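You operate a simulated robot arm through the tools that you are given. There is no shell and no other tool. Be economical: measure what you need, move in short steps, check, and stop when the job is done.

Carry out the task below with a simulated two-armed robot. There is one attempt and no reset: what you move stays moved.

TASK
Stop the blower, tape the test duct's leaking seam, then rerun it till the gauge reads GOOD and stop it.
Fine: tape with the blower off, use the orange tape card and put it back; the blue selector and the other cards stay.
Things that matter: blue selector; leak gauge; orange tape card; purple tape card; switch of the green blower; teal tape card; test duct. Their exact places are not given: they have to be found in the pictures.

Only the result counts: the job must be done as asked and must still hold three seconds after the hand-in. Knocking over, shifting, dropping, spilling or breaking anything else fails it.

THE ROBOT
Two 7-joint arms with fingered hands on one trunk, on a base that drives. Base frame: it is fixed to the floor where the robot stands at the start and does not move with it; the origin is under the middle of the robot, x ahead of it, y to its left, z up. Readings come in mm, rad, newtons and seconds.
The left shoulder is at the start at [30, 104, 1235], the right one opposite. With the tool pointing down near the work surface each hand reaches from about 200 to 560 mm from the robot's upright axis, wherever it stands, measured 20 degrees to its own side. Places, roughly: blue selector [400, -200, 800]; leak gauge [900, -100, 1100]; switch of the green blower [400, 0, 800]; test duct [600, -100, 900]. Payload 2.4 kg a hand.
The tool frame of a hand sits at the grasp point between the pads (the TCP): z along the fingers, y along the line on which they close. The tips reach 17 mm beyond it. The gripper opens to 88 mm. The gripper's body begins 47 mm behind the TCP. The gripper is a hand of 2 fingers: y runs from the thumb to the fingers, the wrist lies at [0, 0, -165] in the tool frame, and closing takes about 1.5 s.
Orientation is that of the tool frame in the base frame, as a unit quaternion [x, y, z, w]. With the fingers straight down and closing along the base's y, the tool's x points along the base's -x, its y along +y and its z along -z.

THE INTERFACE
- The arms move only by the tool servo_tool. It takes "left_plan", "right_plan" or both (then of equal length, played together; a hand with none holds still); each is a list of rows, each a list of 6 numbers: the shift along the tool's x, y, z in mm, then the turn, a rotation vector about the tool's x, y, z in rad. In form: [[dx, dy, dz, wx, wy, wz], ...]. A call has 1 to 12 rows; each row is the pose to reach, as a shift and turn from the pose commanded when the call began, along the tool's axes at that moment. "left_claw" and "right_claw" are, for a hand that has rows, the closure, from 0 (fully open) to 1 (shut), set as the call begins (left out, the last holds). Each row takes 0.2 s and may step no farther than 50 mm and 0.15 rad from the row before; otherwise, or with a gripper value out of range, the whole call is refused. Where a pose cannot be reached the arm comes as near as it can. A force on the tool above 40 N (or 10 N above the force at the start of the call, whichever is more), or a blocked arm, ends the call early, and 0.2 s more pass. The fingers move at their own pace (about 153 mm/s each) and stop on an object; they squeeze with about 33 N. The grip force told is the motor's: it shows also when the fingers shut on nothing. Time passes only in rows, and 0.2 s behind the last, so rows that repeat a pose let the fingers close. The reply holds the time, the measured pose of the TCP, the force on the tool along the base axes, the opening and the grip force, in the units named above and with some noise, with the torque about the TCP (base axes, N m) and any sound that the robot's microphone picked up.
- Cameras (640 x 400 px; columns grow to the right, rows downward): "scene" is now at [111.9, -37.1, 1137.7]; the picture's right is [-0.40, -0.92, 0.00], its down [-0.31, 0.14, -0.94] and it looks along [0.86, -0.38, -0.34] (base axes); focal length 214 px, centre (320, 200). "left" rides on the left gripper at [-50, 3, -63] in its tool frame; the picture's right is [-0.06, -1.00, 0.00], its down [0.78, -0.05, -0.62] and it looks along [0.62, -0.04, 0.79] (tool axes); focal length 275 px, centre (320, 200). "right" rides on the right gripper at [50, 3, -64] in its tool frame; the picture's right is [-0.06, 1.00, 0.00], its down [-0.78, -0.05, -0.62] and it looks along [-0.62, -0.04, 0.79] (tool axes); focal length 275 px, centre (320, 200).
- camera(camera): a new picture of that camera. It takes no simulated time.
- slide_trunk(by): slides the trunk up (or, below 0, down) by that many mm; the arms and the scene camera ride with it, the base frame stays. It gives what a move gives, with no picture.
- drive_base(legs): drives the robot by 1 to 6 legs, each [ahead, left, turn to the left] in mm, mm and rad, along the robot's own axes; the way and the turn of a leg run together, so that a leg with both is an arc; at most 1500 mm and 3.142 rad a leg. The arms and the cameras ride along, it lands a little off, and it stops where it bumps. It gives what a move gives.
- curl_fingers(finger1, thumb_bend, hand): sets how far each is bent, from 0 (flat) to 1 (curled in); at 0.3 the hand is open as for a grip, at 0.7 the pads meet at the TCP. One left out holds its place. A second passes; each finger stops where it meets its share of the squeeze, and holds until it gets a number again. A gripper value or a shape takes the hand back. It gives what a move gives, with no picture; readings hold the bend of each and the force on the fingers (four entries, about 0 where the hand has none), thumb and palm.
- preshape(shape, hand): the hand has 2 fingers and takes this shape, open, in about a second: jaw (thumb against the fingers, like two jaws); tri (thumb and two fingers); tip (a fingertip pinch); poke (one finger out to press); point (the index stretched); flat (the hand flat); cup (the hand cupped); fist (a fist). The gripper value then closes the fingers along that shape, each until it touches; the sizes above hold for jaw. It gives what a move gives, with no picture.
- aim_head(pan, tilt): turns the head with the scene camera to pan (to the left, within 1.047 rad either way) and tilt (down, from -0.506 to 1.204), counted from straight ahead of the robot. It gives what a move gives.
- locate(camera, pixels): for up to 12 pixels [column, row] of the newest picture of that camera ("zoom" is the newest enlarged one), the place [x, y, z] in the base frame of the surface seen there, good to about 2 mm. It takes no simulated time.
- zoom(camera, box): a new picture of the part [left, top, right, bottom] of that camera's present view, enlarged. It takes no simulated time.
- sign_off(): hands the job in; it is judged then, once.

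Keep the steps short. Do not move on a guess: measure, check each grasp and each placing, and mend mistakes. In all there are 80 turns and 58 pictures (those below and enlarged ones count). Leave the grippers open and the arms clear of the work at the hand-in unless told otherwise, and finish with a single line.

The tools are called after ">>>" as a command line: name --argument value ..., lists and objects as JSON in quotes. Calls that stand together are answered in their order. servo_tool: Moves the arms, as the interface text tells. Its arguments: {"type":"object","properties":{"left_plan":{"type":"array"},"left_claw":{"type":"number"},"right_plan":{"type":"array"},"right_claw":{"type":"number"}},"required":[]} The other tools are called the same way: slide_trunk (by) slides the trunk up or down; preshape (shape, hand) gives the hand a shape; curl_fingers (finger1, thumb_bend, hand) moves the fingers one by one; drive_base (legs) drives the base; aim_head (pan, tilt) turns the head that bears the scene camera; camera (camera) takes a picture; locate (camera, pixels) gives the place of the surface under pixels of a picture; zoom (camera, box) takes an enlarged picture of a part of a camera's view; sign_off () hands the job in.

At the start:

```text
time_s: 0.0
left_eef_pos: [355.4, -32.9, 1189.8]
left_tcp_rot: [0.0, 1.0, 0.0, 0.0]
left_force: [-0.3, -0.1, -0.9]
left_torque: [0.02, -0.01, -0.02]
left_width: 87.9
left_grasp_force: 0.1
left_shape: jaw
left_bend: [0.3, 0.3]
left_finger forces: [0.1, 0.1, 0.0, 0.0, 0.1, 0.1]
right_eef_pos: [238.7, -265.5, 1189.3]
right_tcp_rot: [0.0, 1.0, 0.0, 0.0]
right_force: [0.0, 0.5, -0.4]
right_torque: [0.01, 0.01, -0.03]
right_width: 87.8
right_grasp_force: 0.1
right_shape: jaw
right_bend: [0.3, 0.3]
right_finger forces: [0.1, 0.0, 0.0, 0.0, 0.1, 0.0]
trunk travel left (down, up): [-464.0, 386.0]
robot x, y, heading: [-1.7, -2.1, -0.001]
head pan, tilt: [-0.412, 0.346]
```

scene: 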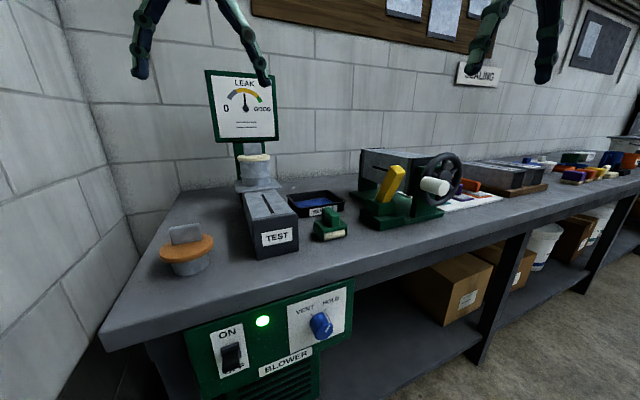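
right: 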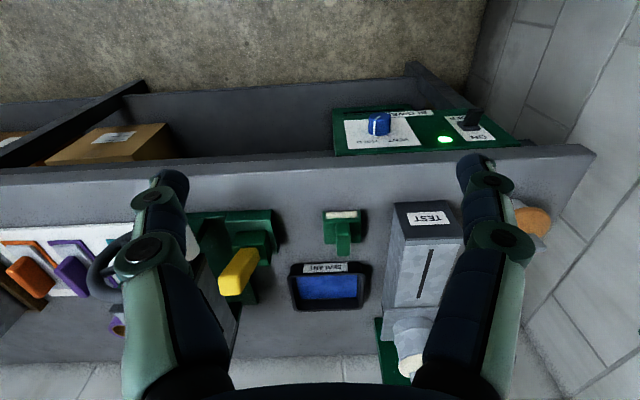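
left: 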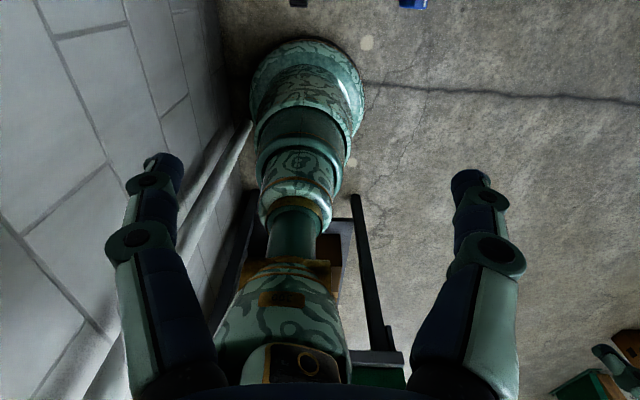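

I see the bench with the blower panel (switch near (231,357), blue selector (320,325)), duct marked TEST, the gauge, and the cards further right. I'll zoom in on these.

>>> zoom --camera "scene" --box '[140, 60, 360, 400]'

>>> zoom --camera "scene" --box '[340, 120, 640, 250]'

```text
1.18 times, centred on (250, 230) of scene
```

zoom: 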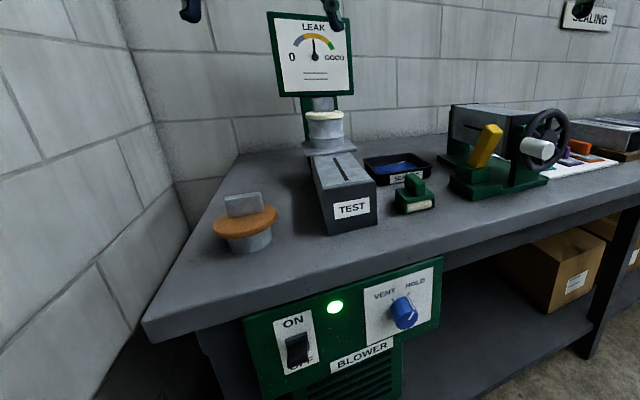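

```text
2.13 times, centred on (490, 185) of scene
```

zoom: 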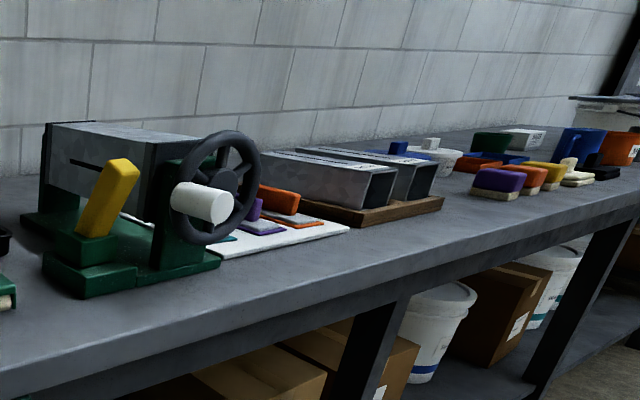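

Next I zoom on the panel, and locate the main items.

>>> locate --camera "scene" --pixels '[[231, 357], [320, 325], [263, 320], [245, 115], [277, 237], [268, 207], [255, 165], [331, 225], [392, 185], [470, 185], [481, 199], [187, 250]]'

>>> zoom --camera "scene" --box '[190, 290, 350, 390]'

>>> zoom --camera "scene" --box '[200, 60, 360, 260]'

```text
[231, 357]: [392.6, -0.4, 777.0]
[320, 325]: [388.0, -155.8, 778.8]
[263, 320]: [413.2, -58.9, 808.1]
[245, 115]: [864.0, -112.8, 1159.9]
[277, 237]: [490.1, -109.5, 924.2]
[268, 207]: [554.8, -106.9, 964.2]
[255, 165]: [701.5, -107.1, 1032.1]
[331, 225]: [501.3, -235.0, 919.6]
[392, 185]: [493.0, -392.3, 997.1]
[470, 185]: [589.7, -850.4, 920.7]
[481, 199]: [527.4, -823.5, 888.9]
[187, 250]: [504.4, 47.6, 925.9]
```

```text
4.00 times, centred on (270, 340) of scene
```

zoom: 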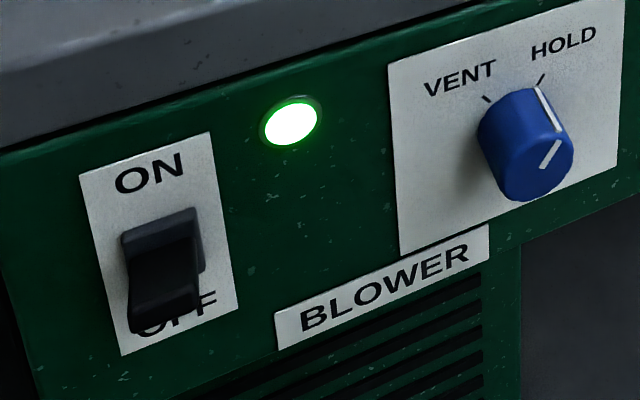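

```text
2.00 times, centred on (280, 160) of scene
```

zoom: 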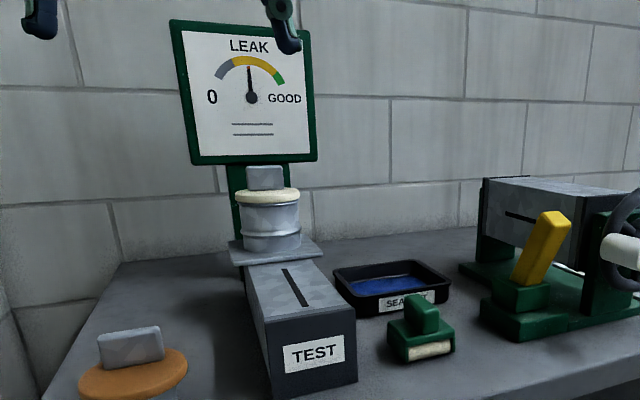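

The rocker's top is pressed in (ON, light lit). I zoom on it to measure its lower half, the panel and the bench edge.

>>> zoom --camera "scene" --box '[190, 310, 286, 370]'

>>> locate --camera "scene" --pixels '[[150, 340], [105, 350], [250, 297], [350, 260], [230, 260], [235, 335], [210, 370], [244, 375], [290, 380]]'

```text
6.67 times, centred on (238, 340) of scene
```

zoom: 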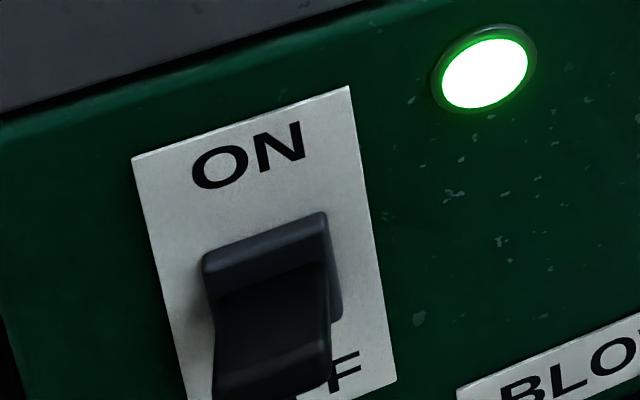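

```text
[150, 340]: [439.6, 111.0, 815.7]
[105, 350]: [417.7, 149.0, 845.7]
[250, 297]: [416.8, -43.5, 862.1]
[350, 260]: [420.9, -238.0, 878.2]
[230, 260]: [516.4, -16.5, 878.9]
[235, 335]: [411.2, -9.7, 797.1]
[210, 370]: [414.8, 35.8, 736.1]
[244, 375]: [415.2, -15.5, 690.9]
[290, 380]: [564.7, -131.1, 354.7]
```

>>> locate --camera "zoom" --pixels '[[265, 240], [275, 280], [270, 330], [290, 360], [255, 380], [230, 390], [325, 270], [208, 290], [335, 300], [170, 200]]'

>>> preshape --shape "poke" --hand "left"

>>> slide_trunk --by -200

```text
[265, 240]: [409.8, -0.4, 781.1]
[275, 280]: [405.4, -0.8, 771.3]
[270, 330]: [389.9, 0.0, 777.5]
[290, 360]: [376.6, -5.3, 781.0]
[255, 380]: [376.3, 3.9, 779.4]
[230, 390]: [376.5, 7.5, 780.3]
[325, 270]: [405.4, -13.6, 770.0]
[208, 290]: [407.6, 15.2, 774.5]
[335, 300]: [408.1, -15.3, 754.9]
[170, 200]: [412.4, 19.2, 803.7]
```

```text
time_s: 0.9
left_eef_pos: [354.2, -32.0, 1189.3]
left_tcp_rot: [0.0, 1.0, 0.0, 0.0]
left_force: [-0.9, -0.6, 0.3]
left_torque: [-0.03, 0.02, 0.0]
left_width: 0.1
left_grasp_force: 0.2
left_shape: poke
left_bend: [1.0, 0.44]
left_finger forces: [0.1, 0.0, 0.1, 0.1, 0.0, 0.1]
right_eef_pos: [238.9, -265.8, 1189.1]
right_tcp_rot: [0.0, 1.0, 0.0, 0.0]
right_force: [0.5, 0.2, 0.4]
right_torque: [-0.04, 0.03, -0.01]
right_width: 88.0
right_grasp_force: 0.1
right_shape: jaw
right_bend: [0.3, 0.3]
right_finger forces: [0.1, 0.0, 0.0, 0.0, 0.1, 0.0]
trunk travel left (down, up): [-464.0, 386.0]
robot x, y, heading: [-5.1, -1.7, 0.001]
head pan, tilt: [-0.412, 0.346]
```

```text
time_s: 3.1
left_eef_pos: [355.4, -32.0, 989.1]
left_tcp_rot: [0.0, 1.0, 0.0, 0.001]
left_force: [-0.2, 0.5, 1.1]
left_torque: [-0.04, -0.02, 0.01]
left_width: 0.1
left_grasp_force: 0.0
left_shape: poke
left_bend: [1.0, 0.44]
left_finger forces: [0.0, 0.0, 0.0, 0.0, 0.0, 0.0]
right_eef_pos: [238.6, -265.7, 989.2]
right_tcp_rot: [0.0, 1.0, 0.0, 0.0]
right_force: [-0.2, 0.8, 0.5]
right_torque: [0.0, 0.01, -0.01]
right_width: 87.9
right_grasp_force: 0.1
right_shape: jaw
right_bend: [0.3, 0.3]
right_finger forces: [0.1, 0.0, 0.0, 0.0, 0.0, 0.0]
trunk travel left (down, up): [-264.0, 586.0]
robot x, y, heading: [0.7, 0.0, -0.002]
head pan, tilt: [-0.412, 0.346]
```

The lever seems to stick out about 35 mm and tilt up. A lower viewpoint will show its shape better.

>>> aim_head --pan -0.1 --tilt 0.6

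>>> camera --camera "scene"

```text
time_s: 3.9
left_eef_pos: [355.4, -31.6, 989.2]
left_tcp_rot: [0.0, 1.0, 0.0, 0.001]
left_force: [-0.4, 0.2, -0.3]
left_torque: [0.0, 0.02, -0.02]
left_width: 0.0
left_grasp_force: 0.1
left_shape: poke
left_bend: [1.0, 0.44]
left_finger forces: [0.0, 0.0, 0.1, 0.1, 0.1, 0.0]
right_eef_pos: [237.6, -266.4, 989.9]
right_tcp_rot: [0.0, 1.0, -0.001, 0.0]
right_force: [0.5, 0.0, -0.3]
right_torque: [0.01, 0.04, 0.01]
right_width: 87.7
right_grasp_force: 0.1
right_shape: jaw
right_bend: [0.3, 0.3]
right_finger forces: [0.0, 0.0, 0.0, 0.0, 0.0, 0.0]
trunk travel left (down, up): [-264.0, 586.0]
robot x, y, heading: [3.3, 0.6, 0.0]
head pan, tilt: [-0.099, 0.6]
```

```text
49 pictures are left
```

scene: 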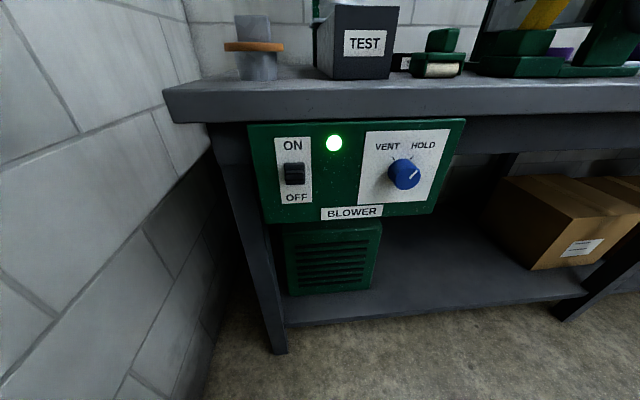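

>>> zoom --camera "scene" --box '[262, 130, 326, 210]'

>>> locate --camera "scene" --pixels '[[294, 165], [294, 170], [294, 175], [294, 180], [294, 184], [294, 190], [250, 85], [250, 115]]'

```text
5.00 times, centred on (294, 170) of scene
```

zoom: 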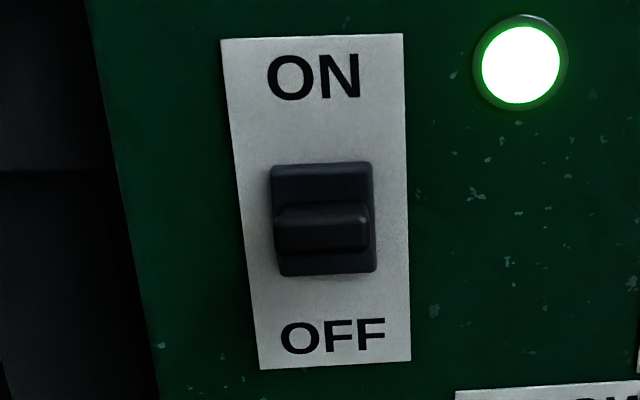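

```text
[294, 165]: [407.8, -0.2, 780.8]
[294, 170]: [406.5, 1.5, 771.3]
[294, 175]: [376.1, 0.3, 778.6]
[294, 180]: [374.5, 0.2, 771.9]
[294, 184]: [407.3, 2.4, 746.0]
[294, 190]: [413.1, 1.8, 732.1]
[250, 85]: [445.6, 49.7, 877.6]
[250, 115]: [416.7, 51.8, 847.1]
```

It is a lever: tip at x≈375, z≈770–781, tilted up for ON. I'll turn the left hand to point ahead, in front of the panel and clear of the bench edge (x 417).

>>> servo_tool --left_plan '[[3, 3, 10, 0, -0.143, 0], [6, 6, 20, 0, -0.286, 0], [9, 9, 30, 0, -0.428, 0], [13, 12, 40, 0, -0.571, 0], [16, 15, 50, 0, -0.714, 0], [19, 18, 60, 0, -0.857, 0], [22, 20, 70, 0, -1.0, 0], [25, 23, 80, 0, -1.142, 0], [29, 26, 90, 0, -1.285, 0], [32, 29, 100, 0, -1.428, 0], [35, 32, 110, 0, -1.571, 0], [35, 32, 110, 0, -1.571, 0]]'

>>> camera --camera "scene"

```text
time_s: 6.5
left_eef_pos: [355.3, 2.1, 897.3]
left_tcp_rot: [0.001, 0.708, 0.0, 0.706]
left_force: [0.7, 0.0, -1.1]
left_torque: [-0.04, 0.01, 0.01]
left_width: 0.1
left_grasp_force: 0.0
left_shape: poke
left_bend: [1.0, 0.44]
left_finger forces: [0.1, 0.1, 0.0, 0.1, 0.1, 0.0]
left hand out of reach, approached as far as the arm can: row 11, 12
right_eef_pos: [236.7, -266.2, 988.9]
right_tcp_rot: [0.0, 1.0, 0.0, 0.0]
right_force: [-0.8, -0.6, 0.6]
right_torque: [0.02, 0.02, 0.01]
right_width: 87.8
right_grasp_force: 0.1
right_shape: jaw
right_bend: [0.3, 0.3]
right_finger forces: [0.0, 0.0, 0.1, 0.0, 0.0, 0.0]
trunk travel left (down, up): [-264.0, 586.0]
robot x, y, heading: [0.0, 1.1, 0.003]
head pan, tilt: [-0.099, 0.6]
```

```text
47 pictures are left
```

scene: 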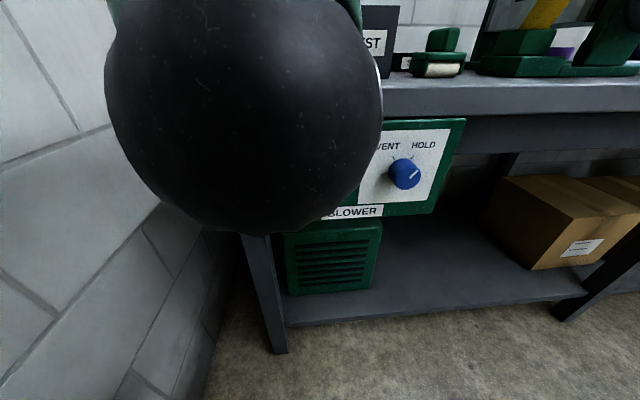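

The arm is folded too tightly here. I'll back the base up 200 mm and look again.

>>> drive_base --legs '[[-200, 0, 0]]'

>>> camera --camera "left"

>>> camera --camera "scene"

```text
time_s: 8.1
left_eef_pos: [156.0, 2.1, 896.9]
left_tcp_rot: [-0.001, 0.708, 0.002, 0.706]
left_force: [0.6, 0.1, 0.3]
left_torque: [0.01, -0.02, 0.01]
left_width: 0.2
left_grasp_force: 0.2
left_shape: poke
left_bend: [1.0, 0.44]
left_finger forces: [0.0, 0.0, 0.0, 0.1, 0.0, 0.0]
right_eef_pos: [40.0, -265.2, 990.0]
right_tcp_rot: [-0.002, 1.0, 0.0, -0.001]
right_force: [0.1, -0.7, 0.4]
right_torque: [-0.01, -0.02, 0.01]
right_width: 87.9
right_grasp_force: 0.0
right_shape: jaw
right_bend: [0.3, 0.3]
right_finger forces: [0.0, 0.0, 0.0, 0.0, 0.0, 0.0]
trunk travel left (down, up): [-264.0, 586.0]
robot x, y, heading: [-194.7, -0.3, 0.007]
head pan, tilt: [-0.099, 0.6]
```

```text
46 pictures are left
```

left: 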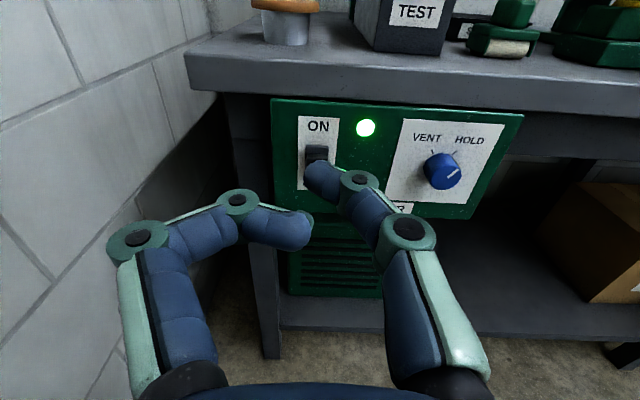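

```text
45 pictures are left
```

scene: 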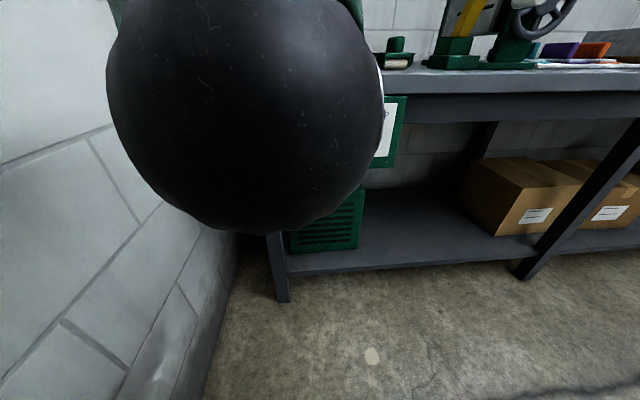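

The left camera now sees the finger and lever. I move the fingertip up close in front of and above the lever.

>>> servo_tool --left_plan '[[20, 0, 44, 0, 0, 0], [40, 0, 88, 0, 0, 0], [60, 0, 130, 0, 0, 0], [80, 0, 170, 0, 0, 0], [80, 0, 174, 0, 0, 0]]'

>>> camera --camera "left"

```text
time_s: 9.3
left_eef_pos: [307.8, -36.1, 852.1]
left_tcp_rot: [-0.003, 0.709, 0.003, 0.705]
left_force: [0.2, -0.3, 0.4]
left_torque: [-0.01, -0.01, 0.01]
left_width: 0.0
left_grasp_force: 0.1
left_shape: poke
left_bend: [1.0, 0.44]
left_finger forces: [0.1, 0.0, 0.0, 0.0, 0.0, 0.1]
left hand out of reach, approached as far as the arm can: row 2, 3, 4, 5
right_eef_pos: [39.8, -265.2, 988.9]
right_tcp_rot: [-0.001, 1.0, 0.0, 0.0]
right_force: [0.1, 1.0, 0.3]
right_torque: [0.03, 0.02, -0.01]
right_width: 87.9
right_grasp_force: 0.0
right_shape: jaw
right_bend: [0.3, 0.3]
right_finger forces: [0.1, 0.0, 0.1, 0.1, 0.0, 0.0]
trunk travel left (down, up): [-264.0, 586.0]
robot x, y, heading: [-200.1, -1.4, 0.003]
head pan, tilt: [-0.099, 0.6]
```

```text
44 pictures are left
```

left: 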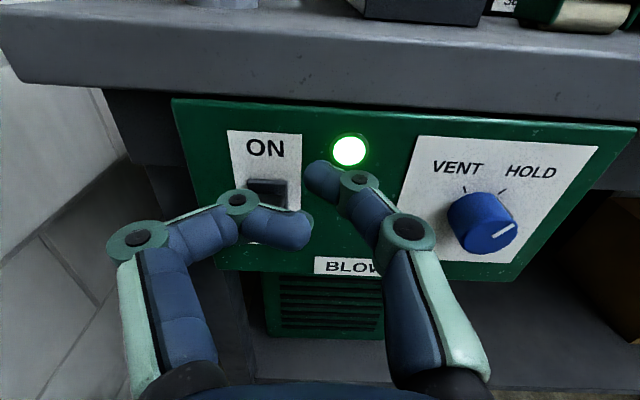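

The arm doesn't like reaching across the midline. I'll shift the base to the right so that the switch lies to the left arm's own side.

>>> drive_base --legs '[[-40, -170, 0]]'

>>> servo_tool --left_plan '[[0, 40, 0, 0, 0, 0], [0, 80, 10, 0, 0, 0], [0, 120, 20, 0, 0, 0], [0, 160, 30, 0, 0, 0], [15, 200, 40, 0, 0, 0], [15, 200, 40, 0, 0, 0]]'

>>> camera --camera "left"

```text
time_s: 10.8
left_eef_pos: [269.4, -203.4, 851.2]
left_tcp_rot: [-0.005, 0.709, 0.005, 0.705]
left_force: [-0.3, -0.3, 1.1]
left_torque: [-0.02, -0.01, -0.03]
left_width: 0.0
left_grasp_force: 0.0
left_shape: poke
left_bend: [1.0, 0.44]
left_finger forces: [0.1, 0.0, 0.0, 0.0, 0.0, 0.0]
right_eef_pos: [2.6, -433.9, 990.6]
right_tcp_rot: [-0.005, 1.0, 0.0, -0.001]
right_force: [-0.4, 0.2, 0.3]
right_torque: [-0.01, -0.02, 0.01]
right_width: 87.9
right_grasp_force: 0.1
right_shape: jaw
right_bend: [0.3, 0.3]
right_finger forces: [0.1, 0.0, 0.0, 0.0, 0.0, 0.0]
trunk travel left (down, up): [-264.0, 586.0]
robot x, y, heading: [-236.6, -170.9, 0.008]
head pan, tilt: [-0.099, 0.6]
```

```text
time_s: 12.2
left_eef_pos: [263.1, -159.4, 905.6]
left_tcp_rot: [-0.006, 0.71, 0.006, 0.705]
left_force: [-0.1, -0.5, 0.2]
left_torque: [-0.01, -0.03, 0.01]
left_width: 0.0
left_grasp_force: 0.1
left_shape: poke
left_bend: [1.0, 0.44]
left_finger forces: [0.0, 0.1, 0.1, 0.1, 0.0, 0.1]
left hand out of reach, approached as far as the arm can: row 1, 2, 3, 4, 5, 6
right_eef_pos: [4.4, -433.5, 989.5]
right_tcp_rot: [-0.005, 1.0, 0.0, 0.0]
right_force: [-0.6, 0.2, 0.8]
right_torque: [0.0, 0.02, -0.03]
right_width: 87.8
right_grasp_force: 0.1
right_shape: jaw
right_bend: [0.3, 0.3]
right_finger forces: [0.1, 0.0, 0.0, 0.1, 0.0, 0.0]
trunk travel left (down, up): [-264.0, 586.0]
robot x, y, heading: [-236.3, -174.9, 0.007]
head pan, tilt: [-0.099, 0.6]
```

```text
43 pictures are left
```

left: 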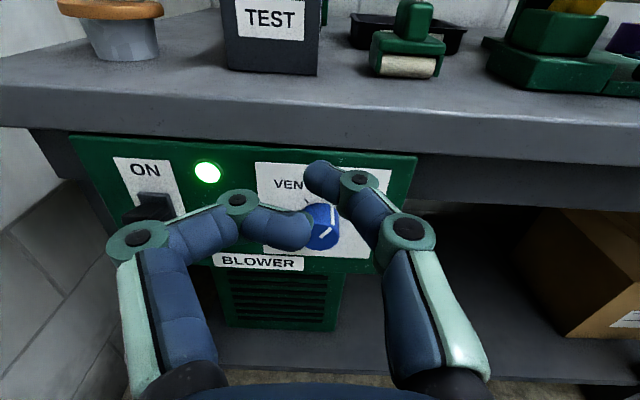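

The arm is at a limit at this height. Lowering the trunk should bring the forearm level with the switch; the hand has free space below.

>>> slide_trunk --by -200

>>> servo_tool --left_plan '[[-30, 20, 0, 0, 0, 0], [-60, 40, 0, 0, 0, 0], [-90, 60, 0, 0, 0, 0], [-110, 80, 0, 0, 0, 0], [-110, 100, 0, 0, 0, 0], [-110, 120, 0, 0, 0, 0], [-110, 140, 0, 0, 0, 0], [-110, 159, 0, 0, 0, 0], [-110, 159, 0, 0, 0, 0]]'

```text
time_s: 14.3
left_eef_pos: [263.4, -163.9, 702.9]
left_tcp_rot: [-0.004, 0.708, 0.004, 0.706]
left_force: [-0.3, 0.1, 0.9]
left_torque: [0.03, 0.0, 0.02]
left_width: 0.2
left_grasp_force: 0.0
left_shape: poke
left_bend: [1.0, 0.44]
left_finger forces: [0.0, 0.0, 0.0, 0.0, 0.1, 0.0]
right_eef_pos: [6.0, -433.9, 789.5]
right_tcp_rot: [-0.005, 1.0, 0.0, -0.007]
right_force: [-0.1, -0.1, 0.6]
right_torque: [-0.03, 0.03, -0.01]
right_width: 88.0
right_grasp_force: 0.1
right_shape: jaw
right_bend: [0.3, 0.3]
right_finger forces: [0.1, 0.0, 0.1, 0.0, 0.0, 0.0]
trunk travel left (down, up): [-64.0, 786.0]
robot x, y, heading: [-235.1, -170.7, 0.007]
head pan, tilt: [-0.099, 0.6]
```

```text
time_s: 16.3
left_eef_pos: [253.5, -52.8, 855.5]
left_tcp_rot: [-0.005, 0.711, 0.006, 0.703]
left_force: [0.6, -1.0, -0.1]
left_torque: [0.03, -0.01, 0.04]
left_width: 0.1
left_grasp_force: 0.1
left_shape: poke
left_bend: [1.0, 0.44]
left_finger forces: [0.1, 0.0, 0.0, 0.0, 0.0, 0.0]
left hand out of reach, approached as far as the arm can: row 5, 6, 7, 8, 9
right_eef_pos: [6.6, -433.8, 788.1]
right_tcp_rot: [-0.004, 1.0, 0.0, -0.008]
right_force: [0.4, 0.1, 0.5]
right_torque: [0.0, -0.01, 0.01]
right_width: 87.7
right_grasp_force: 0.0
right_shape: jaw
right_bend: [0.3, 0.3]
right_finger forces: [0.1, 0.1, 0.1, 0.0, 0.0, 0.0]
trunk travel left (down, up): [-64.0, 786.0]
robot x, y, heading: [-235.3, -172.6, 0.013]
head pan, tilt: [-0.099, 0.6]
```

Still limited while level. I'll raise the trunk back and use a tool tilted about 40° downward instead — easier on the wrist.

>>> slide_trunk --by 200

>>> servo_tool --left_plan '[[0, 0, 0, 0, 0.14, 0], [0, 0, 0, 0, 0.28, 0], [0, 0, 0, 0, 0.42, 0], [0, 0, 0, 0, 0.56, 0], [0, 0, 0, 0, 0.7, 0], [0, 0, 0, 0, 0.7, 0]]'

```text
time_s: 18.5
left_eef_pos: [212.8, -54.4, 1114.4]
left_tcp_rot: [-0.006, 0.661, 0.006, 0.75]
left_force: [0.4, 0.7, -1.1]
left_torque: [0.01, 0.0, 0.0]
left_width: 0.2
left_grasp_force: 0.0
left_shape: poke
left_bend: [1.0, 0.44]
left_finger forces: [0.0, 0.1, 0.0, 0.1, 0.1, 0.0]
right_eef_pos: [5.7, -433.9, 988.2]
right_tcp_rot: [-0.004, 1.0, 0.0, -0.007]
right_force: [-0.1, -1.0, -0.1]
right_torque: [-0.01, 0.03, -0.03]
right_width: 87.8
right_grasp_force: 0.0
right_shape: jaw
right_bend: [0.3, 0.3]
right_finger forces: [0.0, 0.0, 0.0, 0.1, 0.0, 0.0]
trunk travel left (down, up): [-264.0, 586.0]
robot x, y, heading: [-236.8, -167.3, 0.009]
head pan, tilt: [-0.099, 0.6]
```

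```text
time_s: 19.9
left_eef_pos: [213.1, -55.7, 1113.7]
left_tcp_rot: [-0.008, 0.878, 0.004, 0.478]
left_force: [0.3, 0.7, 0.1]
left_torque: [0.01, -0.03, 0.0]
left_width: 0.2
left_grasp_force: 0.1
left_shape: poke
left_bend: [1.0, 0.44]
left_finger forces: [0.0, 0.0, 0.0, 0.0, 0.1, 0.0]
right_eef_pos: [6.0, -433.6, 988.0]
right_tcp_rot: [-0.004, 1.0, 0.0, -0.007]
right_force: [0.0, 0.9, 0.2]
right_torque: [0.02, -0.01, 0.01]
right_width: 88.0
right_grasp_force: 0.2
right_shape: jaw
right_bend: [0.3, 0.3]
right_finger forces: [0.1, 0.0, 0.0, 0.1, 0.1, 0.1]
trunk travel left (down, up): [-264.0, 586.0]
robot x, y, heading: [-234.1, -168.9, 0.005]
head pan, tilt: [-0.099, 0.6]
```

Now pointing about 33° below level with no limit reported. I move it toward (330, 0, 850), before and above the lever.

>>> servo_tool --left_plan '[[22, 8, 34, 0, 0, 0], [45, 16, 69, 0, 0, 0], [68, 24, 104, 0, 0, 0], [90, 32, 138, 0, 0, 0], [113, 40, 173, 0, 0, 0], [136, 48, 207, 0, 0, 0], [158, 56, 242, 0, 0, 0], [158, 56, 242, 0, 0, 0]]'

>>> camera --camera "left"

```text
time_s: 21.7
left_eef_pos: [330.7, 1.2, 849.4]
left_tcp_rot: [-0.007, 0.878, 0.004, 0.478]
left_force: [-0.2, -0.4, -0.8]
left_torque: [-0.02, 0.0, 0.01]
left_width: 0.0
left_grasp_force: 0.1
left_shape: poke
left_bend: [1.0, 0.44]
left_finger forces: [0.0, 0.0, 0.0, 0.0, 0.0, 0.1]
right_eef_pos: [6.5, -434.4, 987.7]
right_tcp_rot: [-0.004, 1.0, 0.001, -0.007]
right_force: [0.4, 0.4, 1.0]
right_torque: [0.02, 0.01, -0.02]
right_width: 87.7
right_grasp_force: 0.1
right_shape: jaw
right_bend: [0.3, 0.3]
right_finger forces: [0.0, 0.2, 0.0, 0.0, 0.0, 0.0]
trunk travel left (down, up): [-264.0, 586.0]
robot x, y, heading: [-237.7, -172.7, 0.007]
head pan, tilt: [-0.099, 0.6]
```

```text
42 pictures are left
```

left: 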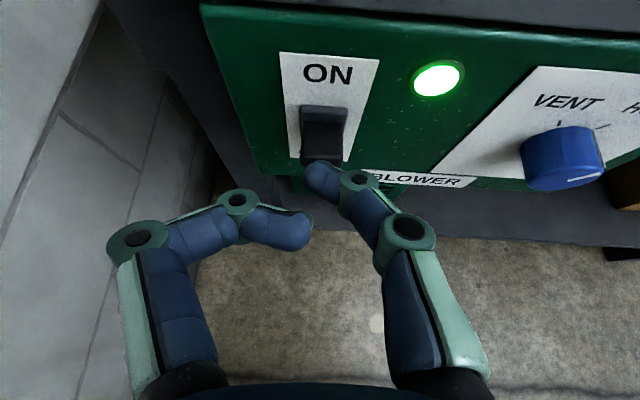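

The arm reaches. The fingertip (322,178) is in line with the lever. I go above the lever, then press down in small steps.

>>> servo_tool --left_plan '[[4, -1, 27, 0, 0, 0], [9, -1, 55, 0, 0, 0], [21, -1, 63, 0, 0, 0], [30, -1, 68, 0, 0, 0], [38, -1, 74, 0, 0, 0], [45, -1, 79, 0, 0, 0], [45, -1, 79, 0, 0, 0]]'

>>> camera --camera "left"

```text
time_s: 23.3
left_eef_pos: [370.9, 1.5, 771.9]
left_tcp_rot: [-0.007, 0.877, 0.003, 0.48]
left_force: [-1.7, -2.6, 11.1]
left_torque: [0.0, -0.1, 0.01]
left_width: 0.0
left_grasp_force: 0.1
left_shape: poke
left_bend: [1.0, 0.44]
left_finger forces: [0.0, 0.0, 0.0, 0.0, 11.2, 0.0]
right_eef_pos: [5.7, -434.7, 988.9]
right_tcp_rot: [-0.004, 1.0, 0.001, -0.006]
right_force: [-1.0, 0.3, 0.0]
right_torque: [-0.01, -0.02, 0.02]
right_width: 88.1
right_grasp_force: 0.0
right_shape: jaw
right_bend: [0.3, 0.3]
right_finger forces: [0.0, 0.0, 0.0, 0.2, 0.0, 0.0]
trunk travel left (down, up): [-264.0, 586.0]
robot x, y, heading: [-238.1, -170.7, 0.012]
head pan, tilt: [-0.099, 0.6]
```

```text
41 pictures are left
```

left: 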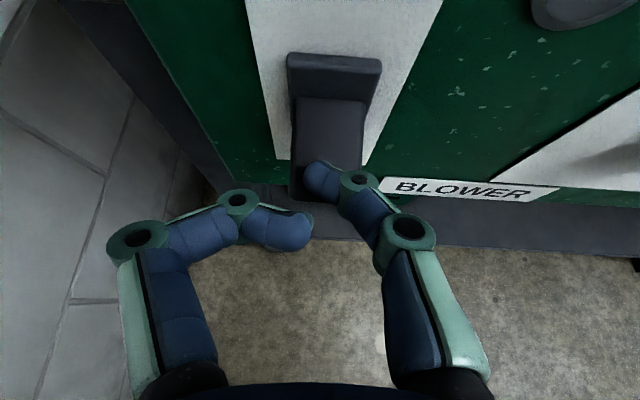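

Contact with 11 N. I press another 12 mm down, then back up to see the lamp.

>>> servo_tool --left_plan '[[5, 0, 3, 0, 0, 0], [10, 0, 7, 0, 0, 0], [10, 0, 7, 0, 0, 0]]'

>>> servo_tool --left_plan '[[-30, 0, -25, 0, 0, 0], [-45, 0, -65, 0, 0, 0], [-45, 0, -75, 0, 0, 0]]'

>>> camera --camera "left"

```text
time_s: 24.1
left_eef_pos: [370.9, 1.2, 769.4]
left_tcp_rot: [-0.007, 0.877, 0.003, 0.481]
left_force: [-2.9, -6.3, 36.4]
left_torque: [0.06, -0.4, -0.05]
left_width: 0.0
left_grasp_force: 0.0
left_shape: poke
left_bend: [1.0, 0.47]
left_finger forces: [0.0, 0.0, 0.0, 0.0, 35.3, 0.1]
left hand out of reach, approached as far as the arm can: row 2, 3
right_eef_pos: [2.8, -434.9, 988.2]
right_tcp_rot: [-0.005, 1.0, 0.001, -0.006]
right_force: [0.2, 1.4, 0.0]
right_torque: [0.04, 0.0, 0.02]
right_width: 87.7
right_grasp_force: 0.0
right_shape: jaw
right_bend: [0.3, 0.3]
right_finger forces: [0.0, 0.1, 0.0, 0.0, 0.0, 0.0]
trunk travel left (down, up): [-264.0, 586.0]
robot x, y, heading: [-235.8, -169.9, 0.007]
head pan, tilt: [-0.099, 0.6]
```

```text
time_s: 24.9
left_eef_pos: [332.2, 3.9, 841.5]
left_tcp_rot: [-0.007, 0.878, 0.004, 0.478]
left_force: [-0.3, -0.3, 0.6]
left_torque: [0.0, -0.02, 0.0]
left_width: 0.0
left_grasp_force: 0.1
left_shape: poke
left_bend: [1.0, 0.44]
left_finger forces: [0.0, 0.0, 0.1, 0.0, 0.0, 0.1]
right_eef_pos: [6.0, -435.5, 987.5]
right_tcp_rot: [-0.005, 1.0, 0.0, -0.007]
right_force: [0.2, 0.4, -0.5]
right_torque: [-0.01, -0.01, -0.02]
right_width: 87.7
right_grasp_force: 0.1
right_shape: jaw
right_bend: [0.3, 0.3]
right_finger forces: [0.1, 0.0, 0.0, 0.0, 0.1, 0.1]
trunk travel left (down, up): [-264.0, 586.0]
robot x, y, heading: [-237.9, -167.4, 0.013]
head pan, tilt: [-0.099, 0.6]
```

```text
40 pictures are left
```

left: 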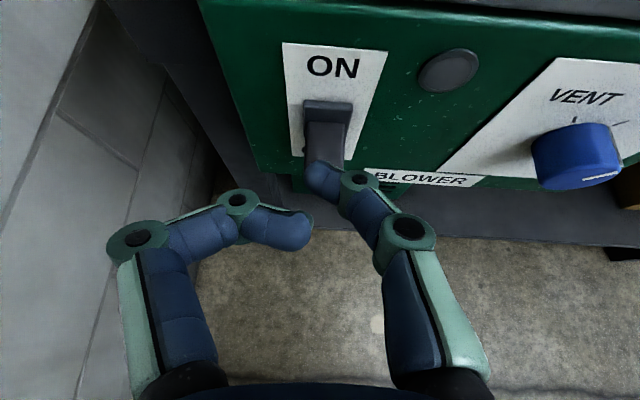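

The lamp is dark: the blower is off. I raise the trunk, open the left hand to jaw, and drive right to view the cards.

>>> slide_trunk --by 200

>>> preshape --shape "jaw" --hand "left"

>>> drive_base --legs '[[0, -450, 0]]'

>>> aim_head --pan -0.2 --tilt 0.4

>>> camera --camera "scene"

```text
time_s: 27.1
left_eef_pos: [332.3, 3.4, 1042.6]
left_tcp_rot: [-0.008, 0.878, 0.004, 0.478]
left_force: [-0.7, 0.1, 0.7]
left_torque: [-0.03, -0.02, 0.04]
left_width: 0.0
left_grasp_force: 0.0
left_shape: poke
left_bend: [1.0, 0.44]
left_finger forces: [0.0, 0.0, 0.0, 0.1, 0.0, 0.0]
right_eef_pos: [5.8, -434.9, 1188.3]
right_tcp_rot: [-0.005, 1.0, 0.0, -0.007]
right_force: [0.1, -0.8, -0.2]
right_torque: [0.01, -0.02, 0.06]
right_width: 87.9
right_grasp_force: 0.0
right_shape: jaw
right_bend: [0.3, 0.3]
right_finger forces: [0.0, 0.0, 0.0, 0.1, 0.0, 0.0]
trunk travel left (down, up): [-464.0, 386.0]
robot x, y, heading: [-239.7, -169.4, 0.005]
head pan, tilt: [-0.099, 0.6]
```

```text
time_s: 28.0
left_eef_pos: [331.5, 2.4, 1043.2]
left_tcp_rot: [-0.007, 0.878, 0.003, 0.479]
left_force: [0.1, -0.5, 0.0]
left_torque: [-0.01, 0.03, 0.01]
left_width: 88.1
left_grasp_force: 0.0
left_shape: jaw
left_bend: [0.3, 0.3]
left_finger forces: [0.1, 0.0, 0.1, 0.0, 0.1, 0.0]
right_eef_pos: [6.8, -434.3, 1187.9]
right_tcp_rot: [-0.006, 1.0, -0.001, -0.007]
right_force: [0.1, -0.1, -1.2]
right_torque: [-0.03, 0.0, 0.05]
right_width: 88.1
right_grasp_force: 0.0
right_shape: jaw
right_bend: [0.3, 0.3]
right_finger forces: [0.0, 0.0, 0.0, 0.0, 0.0, 0.0]
trunk travel left (down, up): [-464.0, 386.0]
robot x, y, heading: [-238.2, -171.5, 0.014]
head pan, tilt: [-0.099, 0.6]
```

```text
time_s: 30.7
left_eef_pos: [335.8, -446.3, 1042.8]
left_tcp_rot: [-0.006, 0.878, 0.004, 0.478]
left_force: [-0.3, -0.2, 0.9]
left_torque: [0.01, -0.01, 0.02]
left_width: 87.9
left_grasp_force: 0.0
left_shape: jaw
left_bend: [0.3, 0.3]
left_finger forces: [0.1, 0.0, 0.1, 0.0, 0.0, 0.0]
right_eef_pos: [8.0, -882.2, 1188.4]
right_tcp_rot: [-0.003, 1.0, 0.0, -0.008]
right_force: [-0.3, 0.3, -1.1]
right_torque: [0.0, 0.04, 0.0]
right_width: 88.0
right_grasp_force: 0.1
right_shape: jaw
right_bend: [0.3, 0.3]
right_finger forces: [0.1, 0.0, 0.0, 0.0, 0.1, 0.0]
trunk travel left (down, up): [-464.0, 386.0]
robot x, y, heading: [-232.0, -615.6, 0.003]
head pan, tilt: [-0.099, 0.6]
```

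```text
time_s: 31.4
left_eef_pos: [335.2, -445.4, 1043.5]
left_tcp_rot: [-0.006, 0.878, 0.003, 0.478]
left_force: [-0.3, -0.1, -0.3]
left_torque: [-0.01, 0.03, -0.01]
left_width: 87.8
left_grasp_force: 0.1
left_shape: jaw
left_bend: [0.3, 0.3]
left_finger forces: [0.0, 0.0, 0.0, 0.0, 0.1, 0.1]
right_eef_pos: [7.4, -880.7, 1188.0]
right_tcp_rot: [-0.003, 1.0, 0.0, -0.006]
right_force: [-0.2, 0.2, 0.9]
right_torque: [-0.02, 0.0, -0.03]
right_width: 87.9
right_grasp_force: 0.0
right_shape: jaw
right_bend: [0.3, 0.3]
right_finger forces: [0.1, 0.1, 0.0, 0.0, 0.1, 0.0]
trunk travel left (down, up): [-464.0, 386.0]
robot x, y, heading: [-231.6, -615.3, 0.007]
head pan, tilt: [-0.201, 0.4]
```

```text
39 pictures are left
```

scene: 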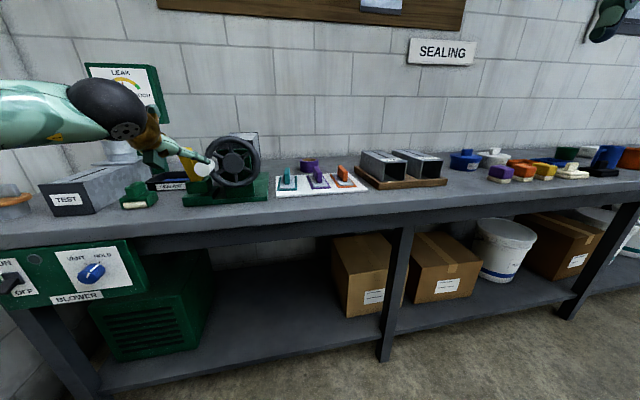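

The three cards lie on a white board near (320,180). I zoom in and measure the orange one.

>>> zoom --camera "scene" --box '[260, 145, 380, 205]'

>>> locate --camera "zoom" --pixels '[[435, 150], [445, 190], [410, 210], [305, 170], [155, 185], [445, 235], [570, 240], [60, 250], [340, 245], [470, 205]]'

```text
5.33 times, centred on (320, 175) of scene
```

zoom: 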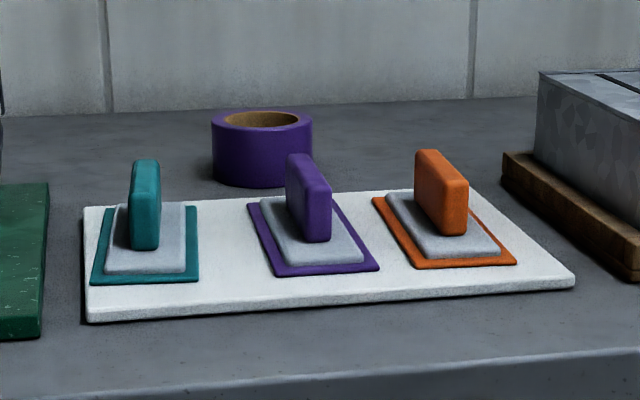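

```text
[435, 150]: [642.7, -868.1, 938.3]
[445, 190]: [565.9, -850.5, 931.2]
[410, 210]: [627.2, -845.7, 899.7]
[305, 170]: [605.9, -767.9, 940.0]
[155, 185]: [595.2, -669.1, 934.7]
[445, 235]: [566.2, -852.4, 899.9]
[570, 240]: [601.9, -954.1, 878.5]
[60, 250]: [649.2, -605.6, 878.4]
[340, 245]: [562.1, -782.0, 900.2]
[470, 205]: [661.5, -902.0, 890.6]
```

The orange handle is a fin along x (x≈566–643, y≈−850…−868, top ≈943). First I fold the left arm back and up.

>>> servo_tool --left_plan '[[1, 0, -40, 0, 0.142, 0], [2, 0, -79, 0, 0.285, 0], [2, 0, -119, 0, 0.427, 0], [3, 0, -158, 0, 0.57, 0], [3, 0, -198, 0, 0.712, 0], [4, 0, -237, 0, 0.855, 0], [4, 0, -277, 0, 0.997, 0], [4, 0, -277, 0, 0.997, 0]]'

>>> drive_base --legs '[[300, -90, 0]]'

>>> aim_head --pan -0.35 --tilt 0.6

>>> camera --camera "scene"

```text
time_s: 33.2
left_eef_pos: [100.2, -447.3, 1189.9]
left_tcp_rot: [-0.008, 1.0, 0.0, 0.0]
left_force: [-0.2, -0.7, 0.4]
left_torque: [-0.05, -0.02, -0.02]
left_width: 87.8
left_grasp_force: 0.0
left_shape: jaw
left_bend: [0.3, 0.3]
left_finger forces: [0.0, 0.0, 0.0, 0.0, 0.0, 0.0]
right_eef_pos: [8.1, -881.4, 1187.9]
right_tcp_rot: [-0.004, 1.0, 0.0, -0.007]
right_force: [-0.1, -0.1, 0.4]
right_torque: [-0.03, 0.0, -0.03]
right_width: 87.8
right_grasp_force: 0.1
right_shape: jaw
right_bend: [0.3, 0.3]
right_finger forces: [0.1, 0.1, 0.0, 0.1, 0.0, 0.0]
trunk travel left (down, up): [-464.0, 386.0]
robot x, y, heading: [-232.9, -618.0, 0.005]
head pan, tilt: [-0.201, 0.4]
```

```text
time_s: 35.3
left_eef_pos: [394.9, -532.8, 1190.6]
left_tcp_rot: [-0.008, 1.0, 0.0, 0.0]
left_force: [0.4, -0.2, 0.6]
left_torque: [0.02, -0.04, 0.01]
left_width: 88.0
left_grasp_force: 0.0
left_shape: jaw
left_bend: [0.3, 0.3]
left_finger forces: [0.0, 0.1, 0.0, 0.0, 0.0, 0.0]
right_eef_pos: [303.4, -966.4, 1188.8]
right_tcp_rot: [-0.004, 1.0, 0.0, -0.007]
right_force: [1.0, 0.2, -0.1]
right_torque: [0.01, -0.03, 0.02]
right_width: 87.9
right_grasp_force: 0.1
right_shape: jaw
right_bend: [0.3, 0.3]
right_finger forces: [0.0, 0.1, 0.0, 0.1, 0.1, 0.1]
trunk travel left (down, up): [-464.0, 386.0]
robot x, y, heading: [58.1, -702.3, 0.011]
head pan, tilt: [-0.201, 0.4]
```

```text
time_s: 36.0
left_eef_pos: [393.9, -532.1, 1191.4]
left_tcp_rot: [-0.009, 1.0, 0.0, 0.0]
left_force: [-0.3, -0.6, -0.5]
left_torque: [0.02, -0.03, 0.01]
left_width: 88.0
left_grasp_force: 0.0
left_shape: jaw
left_bend: [0.3, 0.3]
left_finger forces: [0.1, 0.1, 0.1, 0.0, 0.1, 0.0]
right_eef_pos: [303.4, -966.7, 1187.9]
right_tcp_rot: [-0.004, 1.0, 0.0, -0.007]
right_force: [-1.1, 0.0, 0.2]
right_torque: [0.03, -0.03, 0.0]
right_width: 87.8
right_grasp_force: 0.1
right_shape: jaw
right_bend: [0.3, 0.3]
right_finger forces: [0.0, 0.0, 0.0, 0.0, 0.1, 0.0]
trunk travel left (down, up): [-464.0, 386.0]
robot x, y, heading: [61.8, -701.9, 0.006]
head pan, tilt: [-0.351, 0.6]
```

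```text
37 pictures are left
```

scene: 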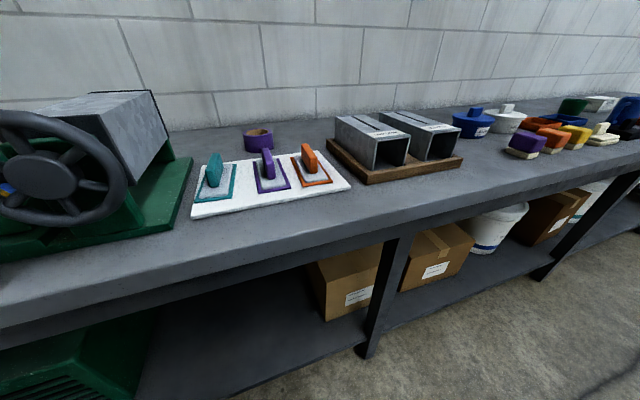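

I move the right hand over the orange card at z ≈1110 and look down with its camera.

>>> servo_tool --right_plan '[[-43, 15, 11, 0, 0, 0], [-86, 31, 22, 0, 0, 0], [-129, 46, 33, 0, 0, 0], [-171, 62, 44, 0, 0, 0], [-214, 77, 56, 0, 0, 0], [-257, 93, 67, 0, 0, 0], [-300, 108, 78, 0, 0, 0], [-300, 108, 78, 0, 0, 0]]'

>>> camera --camera "right"

```text
time_s: 37.8
left_eef_pos: [395.2, -531.9, 1190.6]
left_tcp_rot: [-0.008, 1.0, 0.0, 0.0]
left_force: [0.3, -0.1, 0.1]
left_torque: [0.0, -0.03, 0.01]
left_width: 88.2
left_grasp_force: 0.1
left_shape: jaw
left_bend: [0.3, 0.3]
left_finger forces: [0.1, 0.0, 0.0, 0.1, 0.1, 0.1]
right_eef_pos: [540.3, -884.3, 1113.0]
right_tcp_rot: [-0.004, 1.0, 0.0, -0.007]
right_force: [-0.9, 0.5, 0.0]
right_torque: [0.0, 0.02, 0.0]
right_width: 87.9
right_grasp_force: 0.0
right_shape: jaw
right_bend: [0.3, 0.3]
right_finger forces: [0.1, 0.0, 0.0, 0.1, 0.1, 0.1]
right hand out of reach, approached as far as the arm can: row 6, 7, 8
trunk travel left (down, up): [-464.0, 386.0]
robot x, y, heading: [62.5, -701.3, 0.006]
head pan, tilt: [-0.351, 0.6]
```

```text
36 pictures are left
```

right: 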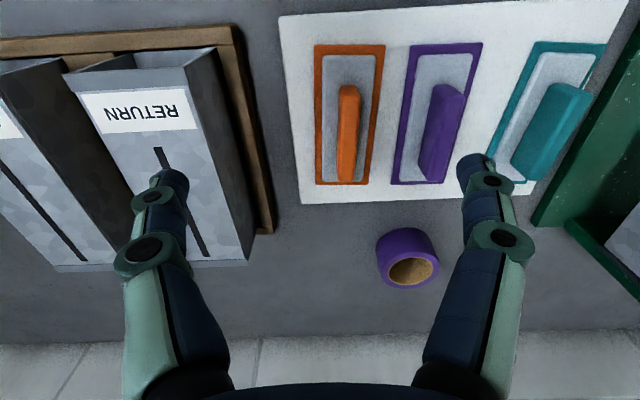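

Just out of reach; I drive 90 mm closer and re-aim with a new right picture.

>>> drive_base --legs '[[90, 0, 0]]'

>>> camera --camera "right"

```text
time_s: 38.9
left_eef_pos: [485.3, -531.6, 1191.1]
left_tcp_rot: [-0.008, 1.0, 0.001, 0.0]
left_force: [-0.2, -0.6, -0.5]
left_torque: [0.0, 0.02, 0.01]
left_width: 88.3
left_grasp_force: 0.0
left_shape: jaw
left_bend: [0.3, 0.3]
left_finger forces: [0.0, 0.0, 0.1, 0.1, 0.1, 0.0]
right_eef_pos: [631.9, -884.2, 1113.1]
right_tcp_rot: [-0.005, 1.0, 0.0, -0.007]
right_force: [0.2, 0.2, 0.4]
right_torque: [0.02, -0.03, -0.03]
right_width: 88.0
right_grasp_force: 0.0
right_shape: jaw
right_bend: [0.3, 0.3]
right_finger forces: [0.0, 0.0, 0.1, 0.0, 0.1, 0.0]
trunk travel left (down, up): [-464.0, 386.0]
robot x, y, heading: [151.3, -702.5, 0.006]
head pan, tilt: [-0.351, 0.6]
```

```text
35 pictures are left
```

right: 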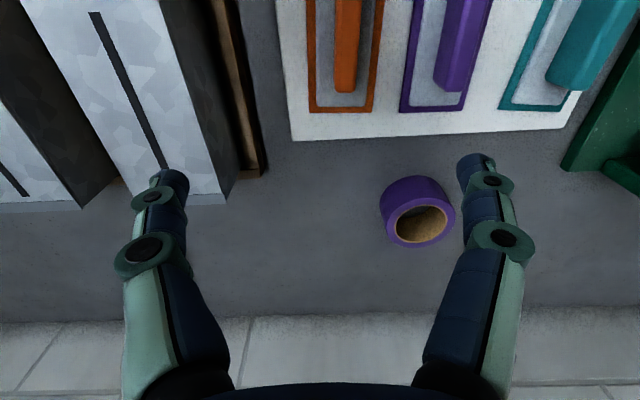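

>>> servo_tool --right_plan '[[30, 14, 15, 0, 0, 0], [60, 28, 30, 0, 0, 0], [60, 28, 30, 0, 0, 0]]'

>>> camera --camera "right"

```text
time_s: 39.7
left_eef_pos: [483.5, -531.8, 1190.4]
left_tcp_rot: [-0.01, 1.0, 0.0, 0.0]
left_force: [0.3, 1.2, 0.5]
left_torque: [0.04, 0.02, -0.03]
left_width: 87.7
left_grasp_force: 0.0
left_shape: jaw
left_bend: [0.3, 0.3]
left_finger forces: [0.0, 0.0, 0.0, 0.0, 0.0, 0.0]
right_eef_pos: [570.1, -854.9, 1084.6]
right_tcp_rot: [-0.004, 1.0, 0.0, -0.008]
right_force: [-0.4, -0.8, 0.1]
right_torque: [-0.02, -0.02, 0.0]
right_width: 87.8
right_grasp_force: 0.1
right_shape: jaw
right_bend: [0.3, 0.3]
right_finger forces: [0.0, 0.0, 0.0, 0.1, 0.0, 0.0]
trunk travel left (down, up): [-464.0, 386.0]
robot x, y, heading: [150.2, -701.6, 0.011]
head pan, tilt: [-0.351, 0.6]
```

```text
34 pictures are left
```

right: 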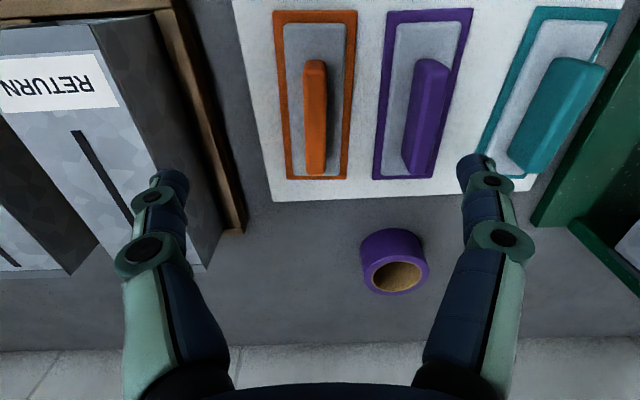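

>>> locate --camera "right" --pixels '[[315, 65], [315, 90], [315, 110], [311, 165], [308, 110], [323, 110], [275, 13], [356, 13], [287, 178], [347, 176], [290, 28], [340, 172]]'

>>> zoom --camera "right" --box '[240, 0, 480, 200]'

```text
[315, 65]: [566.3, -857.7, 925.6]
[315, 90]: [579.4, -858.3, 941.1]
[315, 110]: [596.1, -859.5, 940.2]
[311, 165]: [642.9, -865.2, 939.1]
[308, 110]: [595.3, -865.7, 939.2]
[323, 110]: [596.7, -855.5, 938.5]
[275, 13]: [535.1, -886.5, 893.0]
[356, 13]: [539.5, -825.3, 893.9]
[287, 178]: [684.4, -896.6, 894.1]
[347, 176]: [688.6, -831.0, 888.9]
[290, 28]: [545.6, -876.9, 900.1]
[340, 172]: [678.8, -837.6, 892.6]
```

```text
2.00 times, centred on (360, 100) of right
```

zoom: 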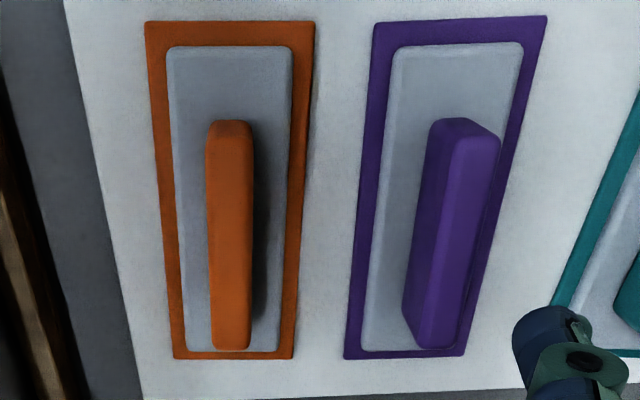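

Card axis turned about −0.07 rad; handle centre (607,−861), top z 940, plate top z 900. I half-close the gripper to spare the neighbours and descend to z≈970 first.

>>> servo_tool --right_plan '[[-13, -2, 38, 0, -0.005, 0.025], [-25, -4, 76, 0, -0.01, 0.05], [-38, -6.5, 115, 0, -0.016, 0.07], [-38, -6.5, 115, 0, -0.016, 0.07], [-38, -6.5, 115, 0, -0.016, 0.07]]' --right_claw 0.5

>>> camera --camera "right"

```text
time_s: 40.9
left_eef_pos: [484.5, -531.0, 1190.7]
left_tcp_rot: [-0.009, 1.0, 0.0, 0.0]
left_force: [-0.3, -0.5, 0.5]
left_torque: [-0.01, 0.0, -0.04]
left_width: 88.2
left_grasp_force: 0.0
left_shape: jaw
left_bend: [0.3, 0.3]
left_finger forces: [0.0, 0.1, 0.0, 0.1, 0.0, 0.0]
right_eef_pos: [581.0, -883.1, 991.3]
right_tcp_rot: [0.03, 1.0, 0.0, 0.002]
right_force: [0.7, -0.8, -0.3]
right_torque: [0.0, 0.01, -0.01]
right_width: 44.3
right_grasp_force: 0.0
right_shape: jaw
right_bend: [0.72, 0.7]
right_finger forces: [0.1, 0.0, 0.0, 0.1, 0.0, 0.0]
right hand out of reach, approached as far as the arm can: row 2, 3, 4, 5
trunk travel left (down, up): [-464.0, 386.0]
robot x, y, heading: [153.1, -703.4, 0.005]
head pan, tilt: [-0.351, 0.6]
```

```text
32 pictures are left
```

right: 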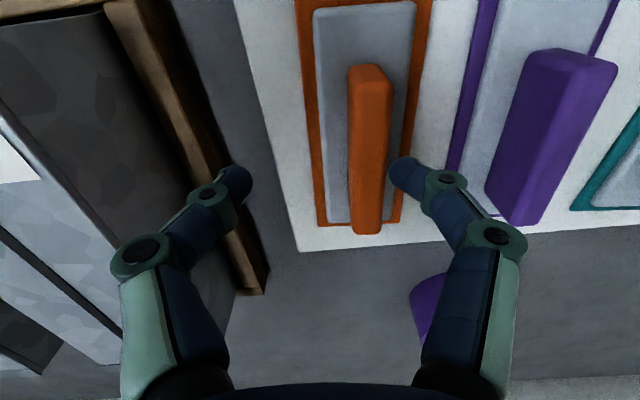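

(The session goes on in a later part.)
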